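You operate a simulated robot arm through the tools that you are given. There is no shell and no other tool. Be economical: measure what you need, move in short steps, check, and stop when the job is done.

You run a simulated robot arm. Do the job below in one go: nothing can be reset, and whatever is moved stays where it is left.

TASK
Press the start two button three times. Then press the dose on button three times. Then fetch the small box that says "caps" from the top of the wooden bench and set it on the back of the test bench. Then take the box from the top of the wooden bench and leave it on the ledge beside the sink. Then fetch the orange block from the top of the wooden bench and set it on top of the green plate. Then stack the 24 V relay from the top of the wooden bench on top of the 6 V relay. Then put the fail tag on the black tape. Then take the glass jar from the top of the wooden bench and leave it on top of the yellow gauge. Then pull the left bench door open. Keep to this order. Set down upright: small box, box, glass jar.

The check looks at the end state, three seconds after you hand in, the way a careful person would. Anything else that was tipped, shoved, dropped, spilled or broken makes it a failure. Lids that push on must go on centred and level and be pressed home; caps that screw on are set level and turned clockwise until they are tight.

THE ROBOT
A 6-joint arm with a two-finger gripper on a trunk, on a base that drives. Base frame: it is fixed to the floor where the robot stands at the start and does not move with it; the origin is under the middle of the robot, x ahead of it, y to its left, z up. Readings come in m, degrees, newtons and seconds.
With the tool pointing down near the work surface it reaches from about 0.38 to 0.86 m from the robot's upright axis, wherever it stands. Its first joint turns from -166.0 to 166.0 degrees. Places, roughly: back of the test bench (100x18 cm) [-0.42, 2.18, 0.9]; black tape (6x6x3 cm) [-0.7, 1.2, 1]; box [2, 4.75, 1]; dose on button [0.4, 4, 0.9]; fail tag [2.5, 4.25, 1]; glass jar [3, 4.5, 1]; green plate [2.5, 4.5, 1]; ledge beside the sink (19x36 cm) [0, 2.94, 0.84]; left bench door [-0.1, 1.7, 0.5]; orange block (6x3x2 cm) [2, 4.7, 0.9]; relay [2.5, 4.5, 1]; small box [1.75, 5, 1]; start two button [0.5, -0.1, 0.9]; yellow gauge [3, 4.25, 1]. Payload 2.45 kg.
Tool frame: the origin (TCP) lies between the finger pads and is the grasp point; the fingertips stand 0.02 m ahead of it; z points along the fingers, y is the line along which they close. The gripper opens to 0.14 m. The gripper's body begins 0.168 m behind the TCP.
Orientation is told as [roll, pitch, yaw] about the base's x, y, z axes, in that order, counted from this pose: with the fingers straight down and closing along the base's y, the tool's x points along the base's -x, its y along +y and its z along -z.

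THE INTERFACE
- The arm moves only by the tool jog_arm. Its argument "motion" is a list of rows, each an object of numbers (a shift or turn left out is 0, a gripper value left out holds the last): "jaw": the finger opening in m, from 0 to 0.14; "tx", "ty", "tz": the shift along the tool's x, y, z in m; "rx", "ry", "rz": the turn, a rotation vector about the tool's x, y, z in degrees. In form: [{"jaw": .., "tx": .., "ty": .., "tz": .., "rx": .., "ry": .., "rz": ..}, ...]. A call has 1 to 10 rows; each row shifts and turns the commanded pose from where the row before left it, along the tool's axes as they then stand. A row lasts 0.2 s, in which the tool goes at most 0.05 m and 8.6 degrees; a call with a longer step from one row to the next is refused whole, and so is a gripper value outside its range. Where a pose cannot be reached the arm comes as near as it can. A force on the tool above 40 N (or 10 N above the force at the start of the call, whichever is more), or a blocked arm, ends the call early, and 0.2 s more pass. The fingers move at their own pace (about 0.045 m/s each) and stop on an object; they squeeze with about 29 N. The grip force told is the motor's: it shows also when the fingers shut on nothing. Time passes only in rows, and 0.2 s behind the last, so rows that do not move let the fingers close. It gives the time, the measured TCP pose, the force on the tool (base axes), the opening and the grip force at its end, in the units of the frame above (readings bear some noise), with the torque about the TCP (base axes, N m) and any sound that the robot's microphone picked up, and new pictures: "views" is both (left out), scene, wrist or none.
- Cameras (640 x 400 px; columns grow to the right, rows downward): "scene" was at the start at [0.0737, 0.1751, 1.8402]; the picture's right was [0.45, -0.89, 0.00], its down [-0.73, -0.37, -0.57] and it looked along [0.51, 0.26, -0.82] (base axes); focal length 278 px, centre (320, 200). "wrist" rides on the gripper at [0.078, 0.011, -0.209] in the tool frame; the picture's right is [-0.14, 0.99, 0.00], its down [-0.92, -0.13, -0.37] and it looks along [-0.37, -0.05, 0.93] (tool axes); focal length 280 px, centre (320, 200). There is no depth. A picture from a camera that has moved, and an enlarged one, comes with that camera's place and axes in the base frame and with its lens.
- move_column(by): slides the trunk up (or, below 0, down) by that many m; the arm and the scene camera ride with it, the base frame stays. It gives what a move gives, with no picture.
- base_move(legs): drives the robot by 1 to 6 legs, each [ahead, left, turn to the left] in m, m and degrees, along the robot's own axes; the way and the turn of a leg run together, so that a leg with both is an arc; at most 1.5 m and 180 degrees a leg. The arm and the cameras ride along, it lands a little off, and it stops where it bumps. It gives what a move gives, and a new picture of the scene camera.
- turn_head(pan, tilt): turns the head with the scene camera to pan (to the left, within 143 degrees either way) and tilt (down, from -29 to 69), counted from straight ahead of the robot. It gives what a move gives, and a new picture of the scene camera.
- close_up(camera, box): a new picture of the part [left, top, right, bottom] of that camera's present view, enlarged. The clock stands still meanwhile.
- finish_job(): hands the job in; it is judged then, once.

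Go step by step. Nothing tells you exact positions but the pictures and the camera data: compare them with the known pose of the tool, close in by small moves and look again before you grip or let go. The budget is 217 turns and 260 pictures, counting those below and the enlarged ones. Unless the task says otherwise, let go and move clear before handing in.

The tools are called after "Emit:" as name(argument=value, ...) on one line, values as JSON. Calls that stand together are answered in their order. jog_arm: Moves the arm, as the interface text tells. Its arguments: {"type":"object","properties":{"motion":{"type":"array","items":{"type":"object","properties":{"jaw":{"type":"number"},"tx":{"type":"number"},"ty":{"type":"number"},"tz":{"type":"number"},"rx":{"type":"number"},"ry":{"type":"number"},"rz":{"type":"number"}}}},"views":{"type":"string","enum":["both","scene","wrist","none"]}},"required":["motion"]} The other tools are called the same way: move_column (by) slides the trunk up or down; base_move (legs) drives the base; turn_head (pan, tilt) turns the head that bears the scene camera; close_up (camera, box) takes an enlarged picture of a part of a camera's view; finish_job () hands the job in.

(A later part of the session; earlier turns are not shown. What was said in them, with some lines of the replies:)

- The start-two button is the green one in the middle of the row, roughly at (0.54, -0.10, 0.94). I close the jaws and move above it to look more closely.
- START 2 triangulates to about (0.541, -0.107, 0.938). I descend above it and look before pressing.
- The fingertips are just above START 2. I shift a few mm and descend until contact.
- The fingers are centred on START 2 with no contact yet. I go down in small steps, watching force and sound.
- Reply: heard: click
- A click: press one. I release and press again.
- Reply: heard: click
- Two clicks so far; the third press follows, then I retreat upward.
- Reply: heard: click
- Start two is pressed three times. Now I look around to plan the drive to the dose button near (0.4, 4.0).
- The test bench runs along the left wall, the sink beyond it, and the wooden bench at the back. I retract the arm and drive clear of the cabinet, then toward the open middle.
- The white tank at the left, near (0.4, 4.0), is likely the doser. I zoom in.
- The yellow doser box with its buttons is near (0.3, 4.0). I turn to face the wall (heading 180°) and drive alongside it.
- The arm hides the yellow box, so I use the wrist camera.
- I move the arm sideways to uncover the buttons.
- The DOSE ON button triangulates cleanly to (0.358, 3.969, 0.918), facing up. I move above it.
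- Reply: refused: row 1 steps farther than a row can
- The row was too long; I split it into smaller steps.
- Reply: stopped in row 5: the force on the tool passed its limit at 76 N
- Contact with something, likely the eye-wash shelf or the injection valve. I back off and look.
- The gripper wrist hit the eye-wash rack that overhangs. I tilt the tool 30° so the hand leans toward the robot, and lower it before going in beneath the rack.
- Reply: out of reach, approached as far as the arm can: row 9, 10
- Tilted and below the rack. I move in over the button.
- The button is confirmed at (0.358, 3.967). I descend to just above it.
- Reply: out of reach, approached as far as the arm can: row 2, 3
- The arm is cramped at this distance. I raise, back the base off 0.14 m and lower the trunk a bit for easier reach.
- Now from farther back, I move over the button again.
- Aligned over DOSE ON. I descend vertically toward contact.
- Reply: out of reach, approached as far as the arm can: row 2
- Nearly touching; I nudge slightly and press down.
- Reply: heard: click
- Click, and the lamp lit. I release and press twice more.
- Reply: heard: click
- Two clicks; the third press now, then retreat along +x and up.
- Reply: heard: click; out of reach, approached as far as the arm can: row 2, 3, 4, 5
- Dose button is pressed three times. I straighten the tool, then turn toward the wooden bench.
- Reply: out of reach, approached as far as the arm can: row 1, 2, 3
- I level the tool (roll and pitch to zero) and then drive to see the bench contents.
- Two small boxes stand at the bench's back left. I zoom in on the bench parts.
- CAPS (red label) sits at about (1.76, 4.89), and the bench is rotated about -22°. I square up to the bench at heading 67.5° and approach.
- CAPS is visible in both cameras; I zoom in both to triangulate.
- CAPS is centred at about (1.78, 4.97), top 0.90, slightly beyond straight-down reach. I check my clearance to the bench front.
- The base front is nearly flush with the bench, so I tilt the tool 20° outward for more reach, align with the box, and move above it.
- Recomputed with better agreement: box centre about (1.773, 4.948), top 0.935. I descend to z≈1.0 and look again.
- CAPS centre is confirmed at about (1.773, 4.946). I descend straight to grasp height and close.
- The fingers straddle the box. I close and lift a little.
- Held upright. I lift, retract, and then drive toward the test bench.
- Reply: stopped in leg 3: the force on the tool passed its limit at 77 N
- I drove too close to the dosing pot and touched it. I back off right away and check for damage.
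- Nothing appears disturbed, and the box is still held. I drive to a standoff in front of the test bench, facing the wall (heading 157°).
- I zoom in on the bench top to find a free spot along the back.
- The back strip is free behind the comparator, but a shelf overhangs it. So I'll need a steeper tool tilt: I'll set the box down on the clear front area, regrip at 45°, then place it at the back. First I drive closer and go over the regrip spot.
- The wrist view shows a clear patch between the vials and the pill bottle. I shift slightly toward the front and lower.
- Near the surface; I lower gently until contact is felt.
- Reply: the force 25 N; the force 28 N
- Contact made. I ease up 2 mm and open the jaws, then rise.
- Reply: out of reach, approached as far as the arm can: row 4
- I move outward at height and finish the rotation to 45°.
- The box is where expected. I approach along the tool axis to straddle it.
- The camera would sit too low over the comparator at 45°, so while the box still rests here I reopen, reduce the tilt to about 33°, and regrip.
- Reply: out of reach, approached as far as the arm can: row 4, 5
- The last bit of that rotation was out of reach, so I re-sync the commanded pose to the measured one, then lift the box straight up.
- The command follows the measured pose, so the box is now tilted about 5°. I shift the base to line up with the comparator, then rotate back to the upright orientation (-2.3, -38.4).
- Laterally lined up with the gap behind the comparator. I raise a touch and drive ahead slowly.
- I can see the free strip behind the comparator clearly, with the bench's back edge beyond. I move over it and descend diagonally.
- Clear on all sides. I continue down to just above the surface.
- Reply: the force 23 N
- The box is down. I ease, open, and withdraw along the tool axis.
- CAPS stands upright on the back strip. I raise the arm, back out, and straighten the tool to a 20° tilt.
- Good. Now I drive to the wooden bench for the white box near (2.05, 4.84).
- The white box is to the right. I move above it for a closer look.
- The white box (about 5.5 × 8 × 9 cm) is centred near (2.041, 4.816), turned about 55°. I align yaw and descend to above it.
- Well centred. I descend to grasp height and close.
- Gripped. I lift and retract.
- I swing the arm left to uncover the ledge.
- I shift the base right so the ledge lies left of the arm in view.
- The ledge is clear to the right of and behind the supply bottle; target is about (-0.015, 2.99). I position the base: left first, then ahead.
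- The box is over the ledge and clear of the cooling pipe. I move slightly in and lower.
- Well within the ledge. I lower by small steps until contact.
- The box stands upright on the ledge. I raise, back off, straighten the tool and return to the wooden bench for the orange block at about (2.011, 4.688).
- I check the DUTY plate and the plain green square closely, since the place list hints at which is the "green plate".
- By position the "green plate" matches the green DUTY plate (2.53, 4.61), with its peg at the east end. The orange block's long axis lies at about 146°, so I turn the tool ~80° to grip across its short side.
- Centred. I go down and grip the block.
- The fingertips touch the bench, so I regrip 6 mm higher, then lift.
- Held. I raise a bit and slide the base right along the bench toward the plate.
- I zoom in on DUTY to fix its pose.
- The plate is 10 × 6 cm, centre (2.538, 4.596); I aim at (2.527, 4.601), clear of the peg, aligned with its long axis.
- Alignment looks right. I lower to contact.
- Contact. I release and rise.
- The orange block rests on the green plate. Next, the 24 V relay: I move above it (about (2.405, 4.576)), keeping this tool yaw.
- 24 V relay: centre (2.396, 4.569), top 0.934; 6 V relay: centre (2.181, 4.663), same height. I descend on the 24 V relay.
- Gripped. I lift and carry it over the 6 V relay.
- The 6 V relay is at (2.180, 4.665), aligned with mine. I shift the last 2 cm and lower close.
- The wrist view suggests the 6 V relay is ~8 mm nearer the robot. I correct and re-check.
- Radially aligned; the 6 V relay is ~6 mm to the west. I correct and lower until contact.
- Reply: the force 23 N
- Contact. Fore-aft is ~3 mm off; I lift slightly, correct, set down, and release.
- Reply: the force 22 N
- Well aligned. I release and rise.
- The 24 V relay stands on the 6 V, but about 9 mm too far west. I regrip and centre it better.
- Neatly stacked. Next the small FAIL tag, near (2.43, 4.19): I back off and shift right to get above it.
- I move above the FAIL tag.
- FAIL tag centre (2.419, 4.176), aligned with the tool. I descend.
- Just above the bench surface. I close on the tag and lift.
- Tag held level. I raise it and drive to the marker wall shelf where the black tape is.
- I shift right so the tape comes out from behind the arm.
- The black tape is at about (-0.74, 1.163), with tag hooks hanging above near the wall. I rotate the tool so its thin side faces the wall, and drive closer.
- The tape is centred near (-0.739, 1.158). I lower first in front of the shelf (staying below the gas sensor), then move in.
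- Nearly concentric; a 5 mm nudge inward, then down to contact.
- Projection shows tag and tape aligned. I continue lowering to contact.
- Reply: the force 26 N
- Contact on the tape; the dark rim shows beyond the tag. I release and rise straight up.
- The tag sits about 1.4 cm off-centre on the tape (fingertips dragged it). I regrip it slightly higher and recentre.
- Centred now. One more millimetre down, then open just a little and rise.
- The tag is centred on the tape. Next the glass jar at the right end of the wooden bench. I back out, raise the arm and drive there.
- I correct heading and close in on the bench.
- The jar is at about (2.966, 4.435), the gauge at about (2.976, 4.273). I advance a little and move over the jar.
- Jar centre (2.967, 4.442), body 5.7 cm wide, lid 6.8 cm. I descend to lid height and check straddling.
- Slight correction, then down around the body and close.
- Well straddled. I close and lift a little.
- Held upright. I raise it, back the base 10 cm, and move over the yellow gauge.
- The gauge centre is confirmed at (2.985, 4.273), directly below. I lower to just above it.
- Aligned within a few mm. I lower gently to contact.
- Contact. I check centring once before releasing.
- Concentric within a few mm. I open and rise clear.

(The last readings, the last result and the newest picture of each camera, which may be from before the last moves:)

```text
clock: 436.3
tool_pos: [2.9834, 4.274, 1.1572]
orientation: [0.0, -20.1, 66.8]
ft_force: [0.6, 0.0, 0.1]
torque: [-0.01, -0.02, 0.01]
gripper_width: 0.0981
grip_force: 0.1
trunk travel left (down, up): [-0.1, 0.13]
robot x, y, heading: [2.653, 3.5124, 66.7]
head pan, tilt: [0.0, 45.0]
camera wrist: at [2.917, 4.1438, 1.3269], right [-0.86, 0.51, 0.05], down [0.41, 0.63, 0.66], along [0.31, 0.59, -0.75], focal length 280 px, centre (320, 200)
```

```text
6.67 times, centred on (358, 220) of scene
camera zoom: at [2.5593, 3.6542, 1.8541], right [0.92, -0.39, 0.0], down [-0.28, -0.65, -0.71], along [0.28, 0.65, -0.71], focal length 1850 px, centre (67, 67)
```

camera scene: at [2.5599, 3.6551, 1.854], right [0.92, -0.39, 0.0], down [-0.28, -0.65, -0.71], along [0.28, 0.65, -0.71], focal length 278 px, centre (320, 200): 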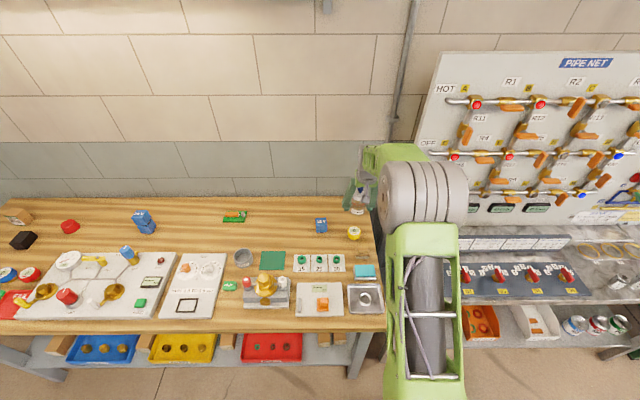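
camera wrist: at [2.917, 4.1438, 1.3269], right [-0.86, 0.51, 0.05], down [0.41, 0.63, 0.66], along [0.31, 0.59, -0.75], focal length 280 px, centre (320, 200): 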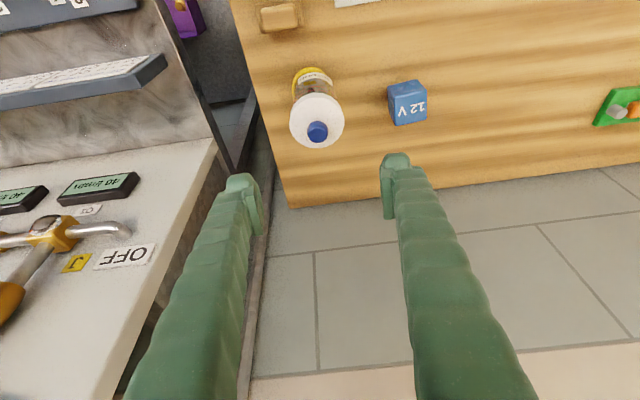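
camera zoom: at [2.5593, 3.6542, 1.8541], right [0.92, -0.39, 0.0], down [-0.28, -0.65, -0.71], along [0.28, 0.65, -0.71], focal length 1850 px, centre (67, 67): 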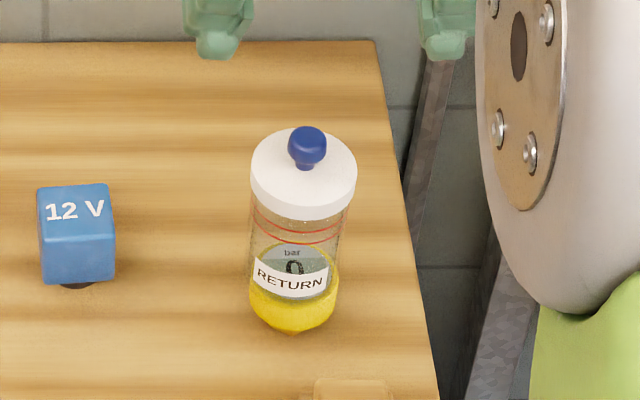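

The jar stands upright on the gauge. Last: the left bench door. I drive to a standoff in front of the test bench doors.

Emit:
base_move(legs=[[-0.3, 0, 0], [0, 0, 91], [0.5, 0, 0], [0, 1.08, 0], [0, 1.08, 0]])

Emit:
move_column(by=-0.1)

```text
clock: 463.8
tool_pos: [0.5202, 1.6495, 1.1579]
orientation: [-0.1, -20.1, 159.6]
ft_force: [0.2, -0.3, -0.1]
torque: [-0.04, 0.05, -0.01]
gripper_width: 0.0978
grip_force: 0.1
trunk travel left (down, up): [-0.1, 0.13]
robot x, y, heading: [1.296, 1.3579, 159.9]
head pan, tilt: [0.0, 45.0]
camera scene: at [1.1614, 1.2601, 1.854], right [0.35, 0.94, 0.0], down [0.66, -0.25, -0.71], along [-0.66, 0.25, -0.71], focal length 278 px, centre (320, 200)
```

scene: 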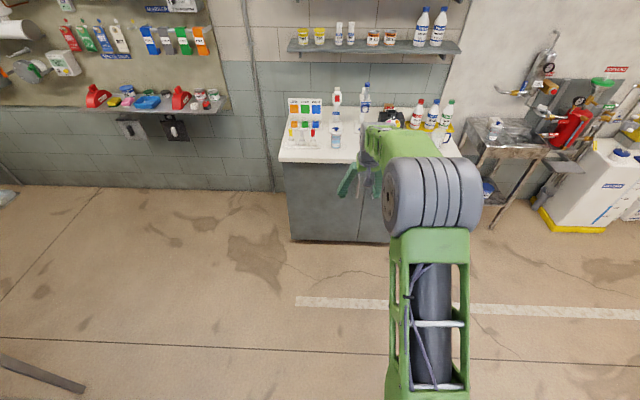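

```text
clock: 465.1
tool_pos: [0.519, 1.6496, 1.0588]
orientation: [0.0, -20.1, 159.7]
ft_force: [0.1, 0.2, 0.3]
torque: [-0.02, -0.04, -0.01]
gripper_width: 0.098
grip_force: 0.0
trunk travel left (down, up): [0.0, 0.23]
robot x, y, heading: [1.2957, 1.3555, 159.7]
head pan, tilt: [0.0, 45.0]
```

I tilt the tool to about 60° and lower it to see the handles with the wrist camera.

Emit:
jog_arm(motion=[{"jaw": 0.07, "ry": -8}, {"ry": -8}, {"ry": -8}, {"ry": -8}, {"ry": -8}], views="wrist")

```text
clock: 466.3
tool_pos: [0.5203, 1.6503, 1.0582]
orientation: [0.1, -60.2, 159.6]
ft_force: [0.8, 0.9, 0.7]
torque: [0.01, 0.01, 0.02]
gripper_width: 0.07
grip_force: 0.1
trunk travel left (down, up): [0.0, 0.23]
robot x, y, heading: [1.2976, 1.3572, 159.6]
head pan, tilt: [0.0, 45.0]
camera wrist: at [0.7237, 1.5637, 1.0933], right [-0.41, -0.91, 0.12], down [-0.08, 0.17, 0.98], along [-0.91, 0.39, -0.14], focal length 280 px, centre (320, 200)
```

wrist: 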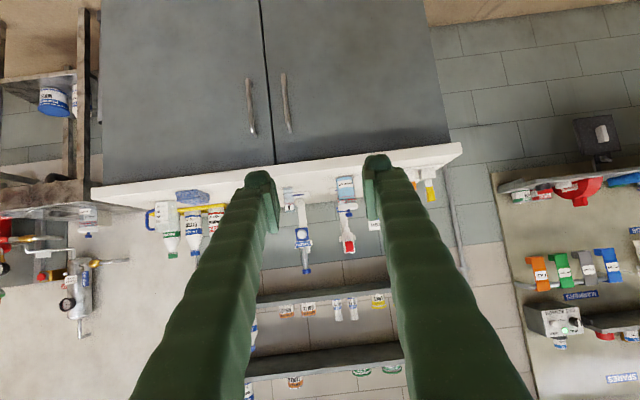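

I see the left door's handle (image right of the gap), at about (0.035, 1.929), z 0.60–0.77. I move the base closer and square up.

Emit:
base_move(legs=[[0.38, -0.095, -1.5]])

Emit:
jog_arm(motion=[{"tx": 0.043, "tz": 0.025}, {"tx": 0.043, "tz": 0.025}, {"tx": 0.043, "tz": 0.025}, {"tx": 0.043, "tz": 0.025}, {"tx": 0.043, "tz": 0.025}, {"tx": 0.043, "tz": 0.025}], views="wrist")

```text
clock: 468.8
tool_pos: [0.2071, 1.9011, 1.0587]
orientation: [0.0, -60.0, 157.8]
ft_force: [-0.5, -0.5, 0.5]
torque: [-0.03, 0.03, -0.02]
gripper_width: 0.07
grip_force: 0.0
trunk travel left (down, up): [0.0, 0.23]
robot x, y, heading: [0.974, 1.588, 158.3]
head pan, tilt: [0.0, 45.0]
camera scene: at [0.8356, 1.491, 1.754], right [0.38, 0.93, 0.0], down [0.66, -0.27, -0.71], along [-0.65, 0.27, -0.71], focal length 278 px, centre (320, 200)
```

scene: 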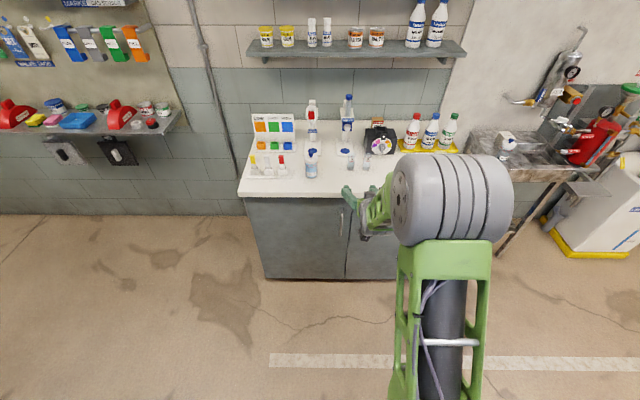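

```text
clock: 470.2
tool_pos: [0.2075, 1.8992, 0.7579]
orientation: [0.1, -60.2, 157.9]
ft_force: [0.1, 1.1, -0.4]
torque: [-0.01, -0.01, 0.04]
gripper_width: 0.0701
grip_force: 0.1
trunk travel left (down, up): [0.0, 0.23]
robot x, y, heading: [0.9742, 1.5841, 157.7]
head pan, tilt: [0.0, 45.0]
camera wrist: at [0.4083, 1.8068, 0.7933], right [-0.44, -0.89, 0.12], down [-0.08, 0.17, 0.98], along [-0.9, 0.42, -0.15], focal length 280 px, centre (320, 200)
```

wrist: 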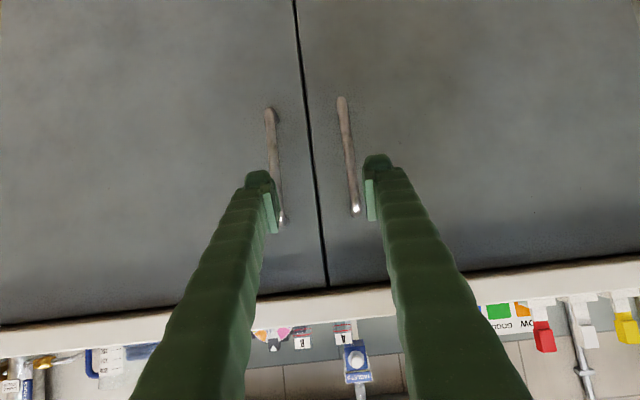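

Reachable. I align the gripper with the handle and approach.

Emit:
jog_arm(motion=[{"tz": 0.043, "ty": 0.0127, "tx": 0.0013}, {"tz": 0.043, "ty": 0.0127, "tx": 0.0013}, {"tz": 0.043, "ty": 0.0127, "tx": 0.0013}], views="wrist")

```text
clock: 471.0
tool_pos: [0.0904, 1.9046, 0.6921]
orientation: [0.0, -60.1, 157.7]
ft_force: [0.0, 0.2, 1.3]
torque: [0.02, -0.03, -0.01]
gripper_width: 0.0698
grip_force: 0.0
trunk travel left (down, up): [0.0, 0.23]
robot x, y, heading: [0.976, 1.5839, 158.1]
head pan, tilt: [0.0, 45.0]
camera wrist: at [0.2909, 1.8116, 0.7273], right [-0.44, -0.89, 0.12], down [-0.08, 0.17, 0.98], along [-0.9, 0.42, -0.15], focal length 280 px, centre (320, 200)
```

wrist: 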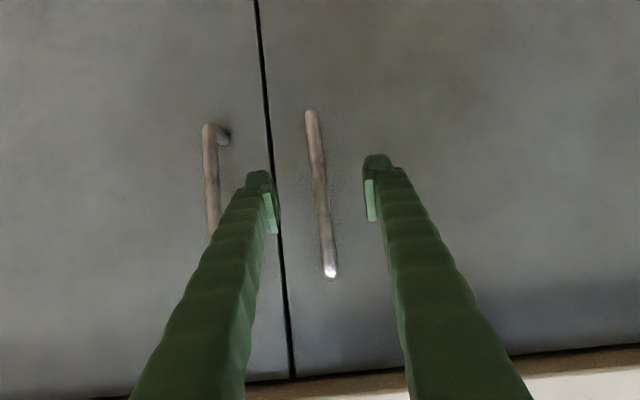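

The bar lies between the fingers, about 6.5 cm ahead. I advance and grip it.

Emit:
jog_arm(motion=[{"tx": -0.0145, "tz": 0.0251}, {"tx": -0.0145, "tz": 0.0251}, {"jaw": 0.0}, {}, {}, {}, {}], views="wrist")

```text
clock: 472.6
tool_pos: [0.0373, 1.927, 0.6916]
orientation: [0.0, -60.0, 158.0]
ft_force: [18.9, -5.4, -3.7]
torque: [-0.06, -0.11, -0.15]
gripper_width: 0.0083
grip_force: 34.4
trunk travel left (down, up): [0.0, 0.23]
robot x, y, heading: [0.9705, 1.5825, 157.7]
head pan, tilt: [0.0, 45.0]
camera wrist: at [0.2382, 1.8343, 0.728], right [-0.43, -0.89, 0.12], down [-0.08, 0.17, 0.98], along [-0.9, 0.42, -0.15], focal length 280 px, centre (320, 200)
```

wrist: 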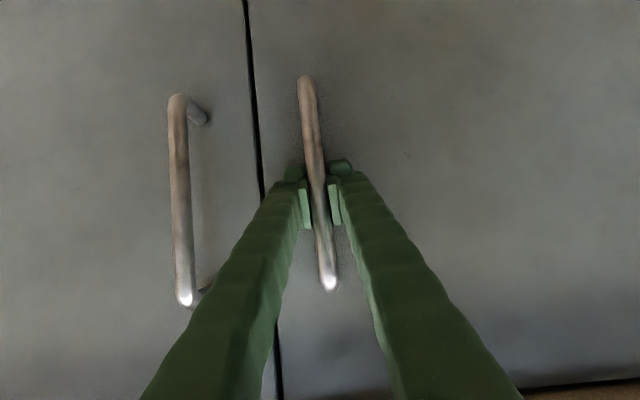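

Gripped. I begin pulling straight back a few centimetres.

Emit:
jog_arm(motion=[{"tx": 0.005, "tz": -0.0087}, {"tx": 0.01, "tz": -0.0173}, {"tx": 0.01, "tz": -0.0173, "ty": 0.001}], views="wrist")

```text
clock: 473.4
tool_pos: [0.0769, 1.9019, 0.6929]
orientation: [-0.2, -60.2, 158.7]
ft_force: [-19.3, -27.2, -8.3]
torque: [-0.57, -0.38, -0.46]
gripper_width: 0.0088
grip_force: 36.2
trunk travel left (down, up): [0.0, 0.23]
robot x, y, heading: [0.9736, 1.5795, 158.2]
head pan, tilt: [0.0, 45.0]
camera wrist: at [0.2785, 1.811, 0.7278], right [-0.43, -0.9, 0.12], down [-0.08, 0.17, 0.98], along [-0.9, 0.41, -0.14], focal length 280 px, centre (320, 200)
```

wrist: 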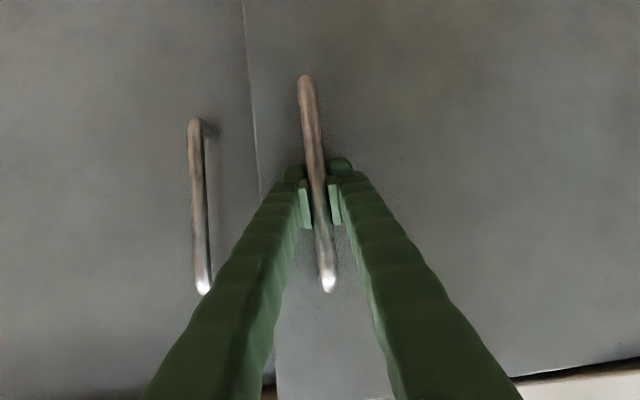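

The door is moving. I follow the hinge arc (radius about 0.44 m), turning the tool with it.

Emit:
jog_arm(motion=[{"tx": 0.0115, "tz": -0.0199, "ty": 0.006, "rx": 2.6, "rz": 1.5}, {"tx": 0.0115, "tz": -0.0199, "ty": 0.0026, "rx": 2.6, "rz": 1.5}, {"tx": 0.0115, "tz": -0.0199, "ty": 0.0026, "rx": 2.6, "rz": 1.5}], views="none")

```text
clock: 474.0
tool_pos: [0.1115, 1.8754, 0.6935]
orientation: [0.1, -60.2, 153.2]
ft_force: [-3.3, -4.2, -3.8]
torque: [-0.47, -0.71, 0.05]
gripper_width: 0.0084
grip_force: 36.1
trunk travel left (down, up): [0.0, 0.23]
robot x, y, heading: [0.9707, 1.5843, 158.0]
head pan, tilt: [0.0, 45.0]
stopped in row 3: the force on the tool passed its limit at 46 N (the readings are from after the stop); the commanded pose is now the measured one
```

I needed more leftward motion; I continue with a better-fitted arc.

Emit:
jog_arm(motion=[{"tx": 0.0112, "tz": -0.0194, "ty": 0.006, "rx": 3.0, "rz": 1.75}, {"tx": 0.0112, "tz": -0.0194, "ty": 0.006, "rx": 3.0, "rz": 1.75}, {"tx": 0.0112, "tz": -0.0194, "ty": 0.0058, "rx": 3.0, "rz": 1.75}, {"tx": 0.0112, "tz": -0.0194, "ty": 0.0055, "rx": 3.0, "rz": 1.75}], views="none")

```text
clock: 475.0
tool_pos: [0.1758, 1.8125, 0.6929]
orientation: [0.2, -60.3, 139.0]
ft_force: [6.4, 4.7, -7.3]
torque: [-0.1, -0.36, 0.22]
gripper_width: 0.0081
grip_force: 36.3
trunk travel left (down, up): [0.0, 0.23]
robot x, y, heading: [0.972, 1.5829, 158.1]
head pan, tilt: [0.0, 45.0]
```

Working well (about 24° open). I continue.

Emit:
jog_arm(motion=[{"tx": 0.0113, "tz": -0.0196, "ty": 0.0053, "rx": 2.8, "rz": 1.6}, {"tx": 0.0113, "tz": -0.0196, "ty": 0.0053, "rx": 2.8, "rz": 1.6}, {"tx": 0.0113, "tz": -0.0196, "ty": 0.0053, "rx": 2.8, "rz": 1.6}, {"tx": 0.0113, "tz": -0.0196, "ty": 0.0053, "rx": 2.8, "rz": 1.6}, {"tx": 0.0113, "tz": -0.0196, "ty": 0.0053, "rx": 2.8, "rz": 1.6}], views="scene")

```text
clock: 475.9
tool_pos: [0.2169, 1.756, 0.6938]
orientation: [-0.1, -60.5, 129.1]
ft_force: [4.6, 2.9, 4.6]
torque: [0.8, 0.46, 0.11]
gripper_width: 0.0086
grip_force: 36.4
trunk travel left (down, up): [0.0, 0.23]
robot x, y, heading: [0.9693, 1.5857, 158.0]
head pan, tilt: [0.0, 45.0]
stopped in row 4: the force on the tool passed its limit at 42 N (the readings are from after the stop); the commanded pose is now the measured one
camera scene: at [0.837, 1.4914, 1.7542], right [0.38, 0.93, 0.0], down [0.66, -0.27, -0.71], along [-0.66, 0.27, -0.71], focal length 278 px, centre (320, 200)
```

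scene: 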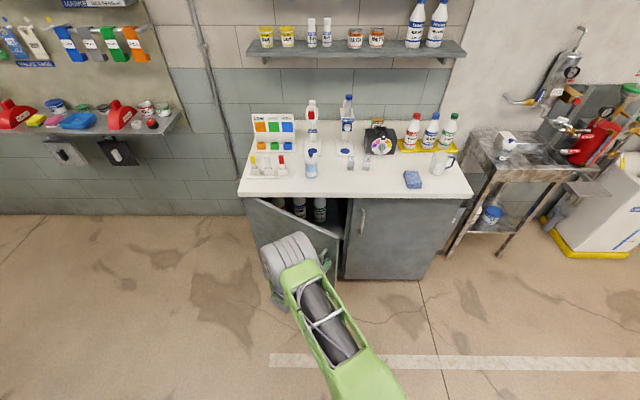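

About 33° open. I continue along the arc.

Emit:
jog_arm(motion=[{"tx": 0.0113, "tz": -0.0196, "ty": 0.0045, "rx": 2.7, "rz": 1.55}, {"tx": 0.0113, "tz": -0.0196, "ty": 0.0045, "rx": 2.7, "rz": 1.55}, {"tx": 0.0113, "tz": -0.0196, "ty": 0.0045, "rx": 2.7, "rz": 1.55}, {"tx": 0.0113, "tz": -0.0196, "ty": 0.0045, "rx": 2.7, "rz": 1.55}], views="none")

Emit:
jog_arm(motion=[{"tx": 0.0113, "tz": -0.0196, "ty": 0.0045, "rx": 2.7, "rz": 1.55}, {"tx": 0.0113, "tz": -0.0196, "ty": 0.0045, "rx": 2.7, "rz": 1.55}, {"tx": 0.0113, "tz": -0.0196, "ty": 0.0045, "rx": 2.7, "rz": 1.55}, {"tx": 0.0113, "tz": -0.0196, "ty": 0.0045, "rx": 2.7, "rz": 1.55}], views="none")

```text
clock: 476.9
tool_pos: [0.2561, 1.6709, 0.6923]
orientation: [-0.2, -60.3, 116.7]
ft_force: [22.9, 7.0, 12.5]
torque: [0.56, -0.06, 0.39]
gripper_width: 0.008
grip_force: 35.9
trunk travel left (down, up): [0.0, 0.23]
robot x, y, heading: [0.9756, 1.5844, 158.2]
head pan, tilt: [0.0, 45.0]
```

```text
clock: 477.3
tool_pos: [0.2641, 1.649, 0.6925]
orientation: [-0.6, -60.4, 113.6]
ft_force: [7.7, 2.5, 11.1]
torque: [0.8, 0.27, 0.15]
gripper_width: 0.0084
grip_force: 36.4
trunk travel left (down, up): [0.0, 0.23]
robot x, y, heading: [0.9752, 1.5829, 157.9]
head pan, tilt: [0.0, 45.0]
stopped in row 2: the force on the tool passed its limit at 44 N (the readings are from after the stop); the commanded pose is now the measured one
```

About 49° open. I correct the radial offset and continue.

Emit:
jog_arm(motion=[{"tx": 0.0113, "tz": -0.0196, "ty": -0.002, "rx": 2.7, "rz": 1.55}, {"tx": 0.0113, "tz": -0.0196, "ty": 0.0015, "rx": 2.7, "rz": 1.55}, {"tx": 0.0113, "tz": -0.0196, "ty": 0.0015, "rx": 2.7, "rz": 1.55}, {"tx": 0.0113, "tz": -0.0196, "ty": 0.0015, "rx": 2.7, "rz": 1.55}], views="none")

Emit:
jog_arm(motion=[{"tx": 0.0113, "tz": -0.0196, "ty": 0.002, "rx": 2.7, "rz": 1.55}, {"tx": 0.0113, "tz": -0.0196, "ty": 0.002, "rx": 2.7, "rz": 1.55}, {"tx": 0.0113, "tz": -0.0196, "ty": 0.002, "rx": 2.7, "rz": 1.55}], views="scene")

```text
clock: 478.4
tool_pos: [0.2799, 1.5622, 0.6928]
orientation: [0.5, -60.4, 101.5]
ft_force: [-2.9, -0.7, -1.9]
torque: [0.43, 0.17, 0.12]
gripper_width: 0.0081
grip_force: 35.9
trunk travel left (down, up): [0.0, 0.23]
robot x, y, heading: [0.9737, 1.5838, 158.2]
head pan, tilt: [0.0, 45.0]
stopped in row 4: the force on the tool passed its limit at 42 N (the readings are from after the stop); the commanded pose is now the measured one
```

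```text
clock: 479.1
tool_pos: [0.2829, 1.4934, 0.6918]
orientation: [0.8, -60.2, 91.9]
ft_force: [-29.2, 2.2, -8.8]
torque: [1.12, 0.21, -0.34]
gripper_width: 0.0083
grip_force: 36.9
trunk travel left (down, up): [0.0, 0.23]
robot x, y, heading: [0.9764, 1.5793, 158.0]
head pan, tilt: [0.0, 45.0]
camera scene: at [0.8324, 1.4907, 1.7537], right [0.38, 0.93, 0.0], down [0.66, -0.27, -0.71], along [-0.65, 0.27, -0.71], focal length 278 px, centre (320, 200)
```

scene: 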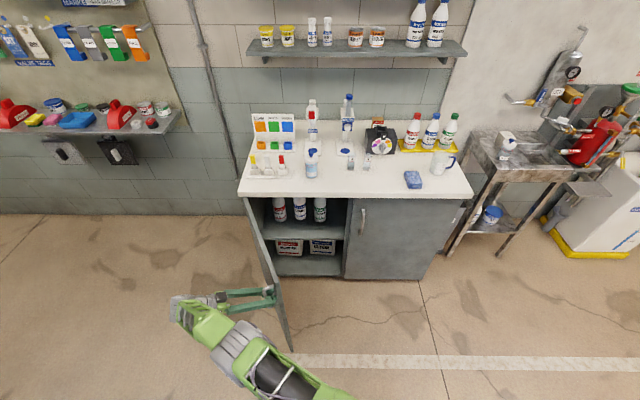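

The door is about 70° open. I release the handle and withdraw.

Emit:
jog_arm(motion=[{"jaw": 0.06}, {}, {}, {"tx": 0.015, "tz": -0.026}, {"tx": 0.02, "tz": -0.035}, {"tx": 0.02, "tz": -0.035}, {"tx": 0.0, "tz": -0.04}], views="scene")

```text
clock: 480.8
tool_pos: [0.3536, 1.3715, 0.7448]
orientation: [0.6, -60.3, 91.8]
ft_force: [0.8, 0.9, -0.7]
torque: [0.06, 0.06, 0.05]
gripper_width: 0.0601
grip_force: 0.2
out of reach, approached as far as the arm can: row 4, 5, 6, 7
trunk travel left (down, up): [0.0, 0.23]
robot x, y, heading: [0.9764, 1.5811, 157.9]
head pan, tilt: [0.0, 45.0]
camera scene: at [0.8366, 1.4901, 1.7541], right [0.38, 0.93, 0.0], down [0.65, -0.27, -0.71], along [-0.66, 0.27, -0.71], focal length 278 px, centre (320, 200)
```

scene: 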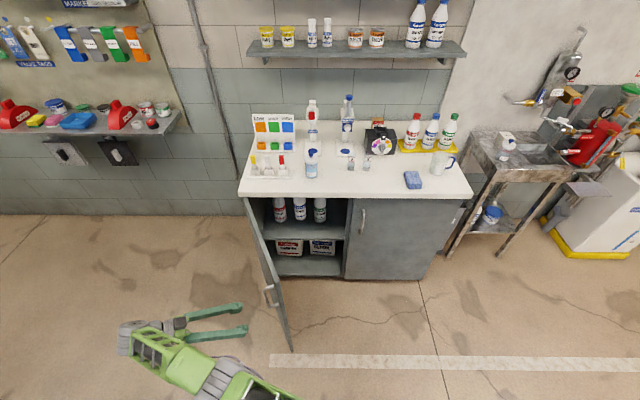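

The door stands open, the gripper is clear, and CAPS and the white box are still in place. I hand the job in.

Emit:
finish_job()

```text
The job is handed in.
```

I handed the job in with all nine steps done in order; I don't yet know how it was judged.

- **Buttons:** start two and dose on each clicked three times.
- **Caps box:** it stands upright at the back of the test bench, behind the black box with the colour dial.
- **Box:** the white "Terminals" box stands upright on the ledge beside the sink.
- **Orange block:** it lies on the green DUTY plate. There is also a plain green square on the bench. I chose DUTY because it sits closer to the listed position, so this is my least certain choice.
- **Relays:** the 24 V relay is stacked on the 6 V relay. I regripped it once to centre it.
- **Fail tag:** it lies flat and centred on the black tape. I had to place it twice because the fingers dragged it off-centre the first time.
- **Glass jar:** it stands upright on the yellow gauge.
- **Left bench door:** it is open about 70°, and the gripper let go and moved clear.

The arm bumped fixed equipment twice: near the eye-wash rack, and near the dosing pot while carrying the caps box. Nothing looked moved either time.
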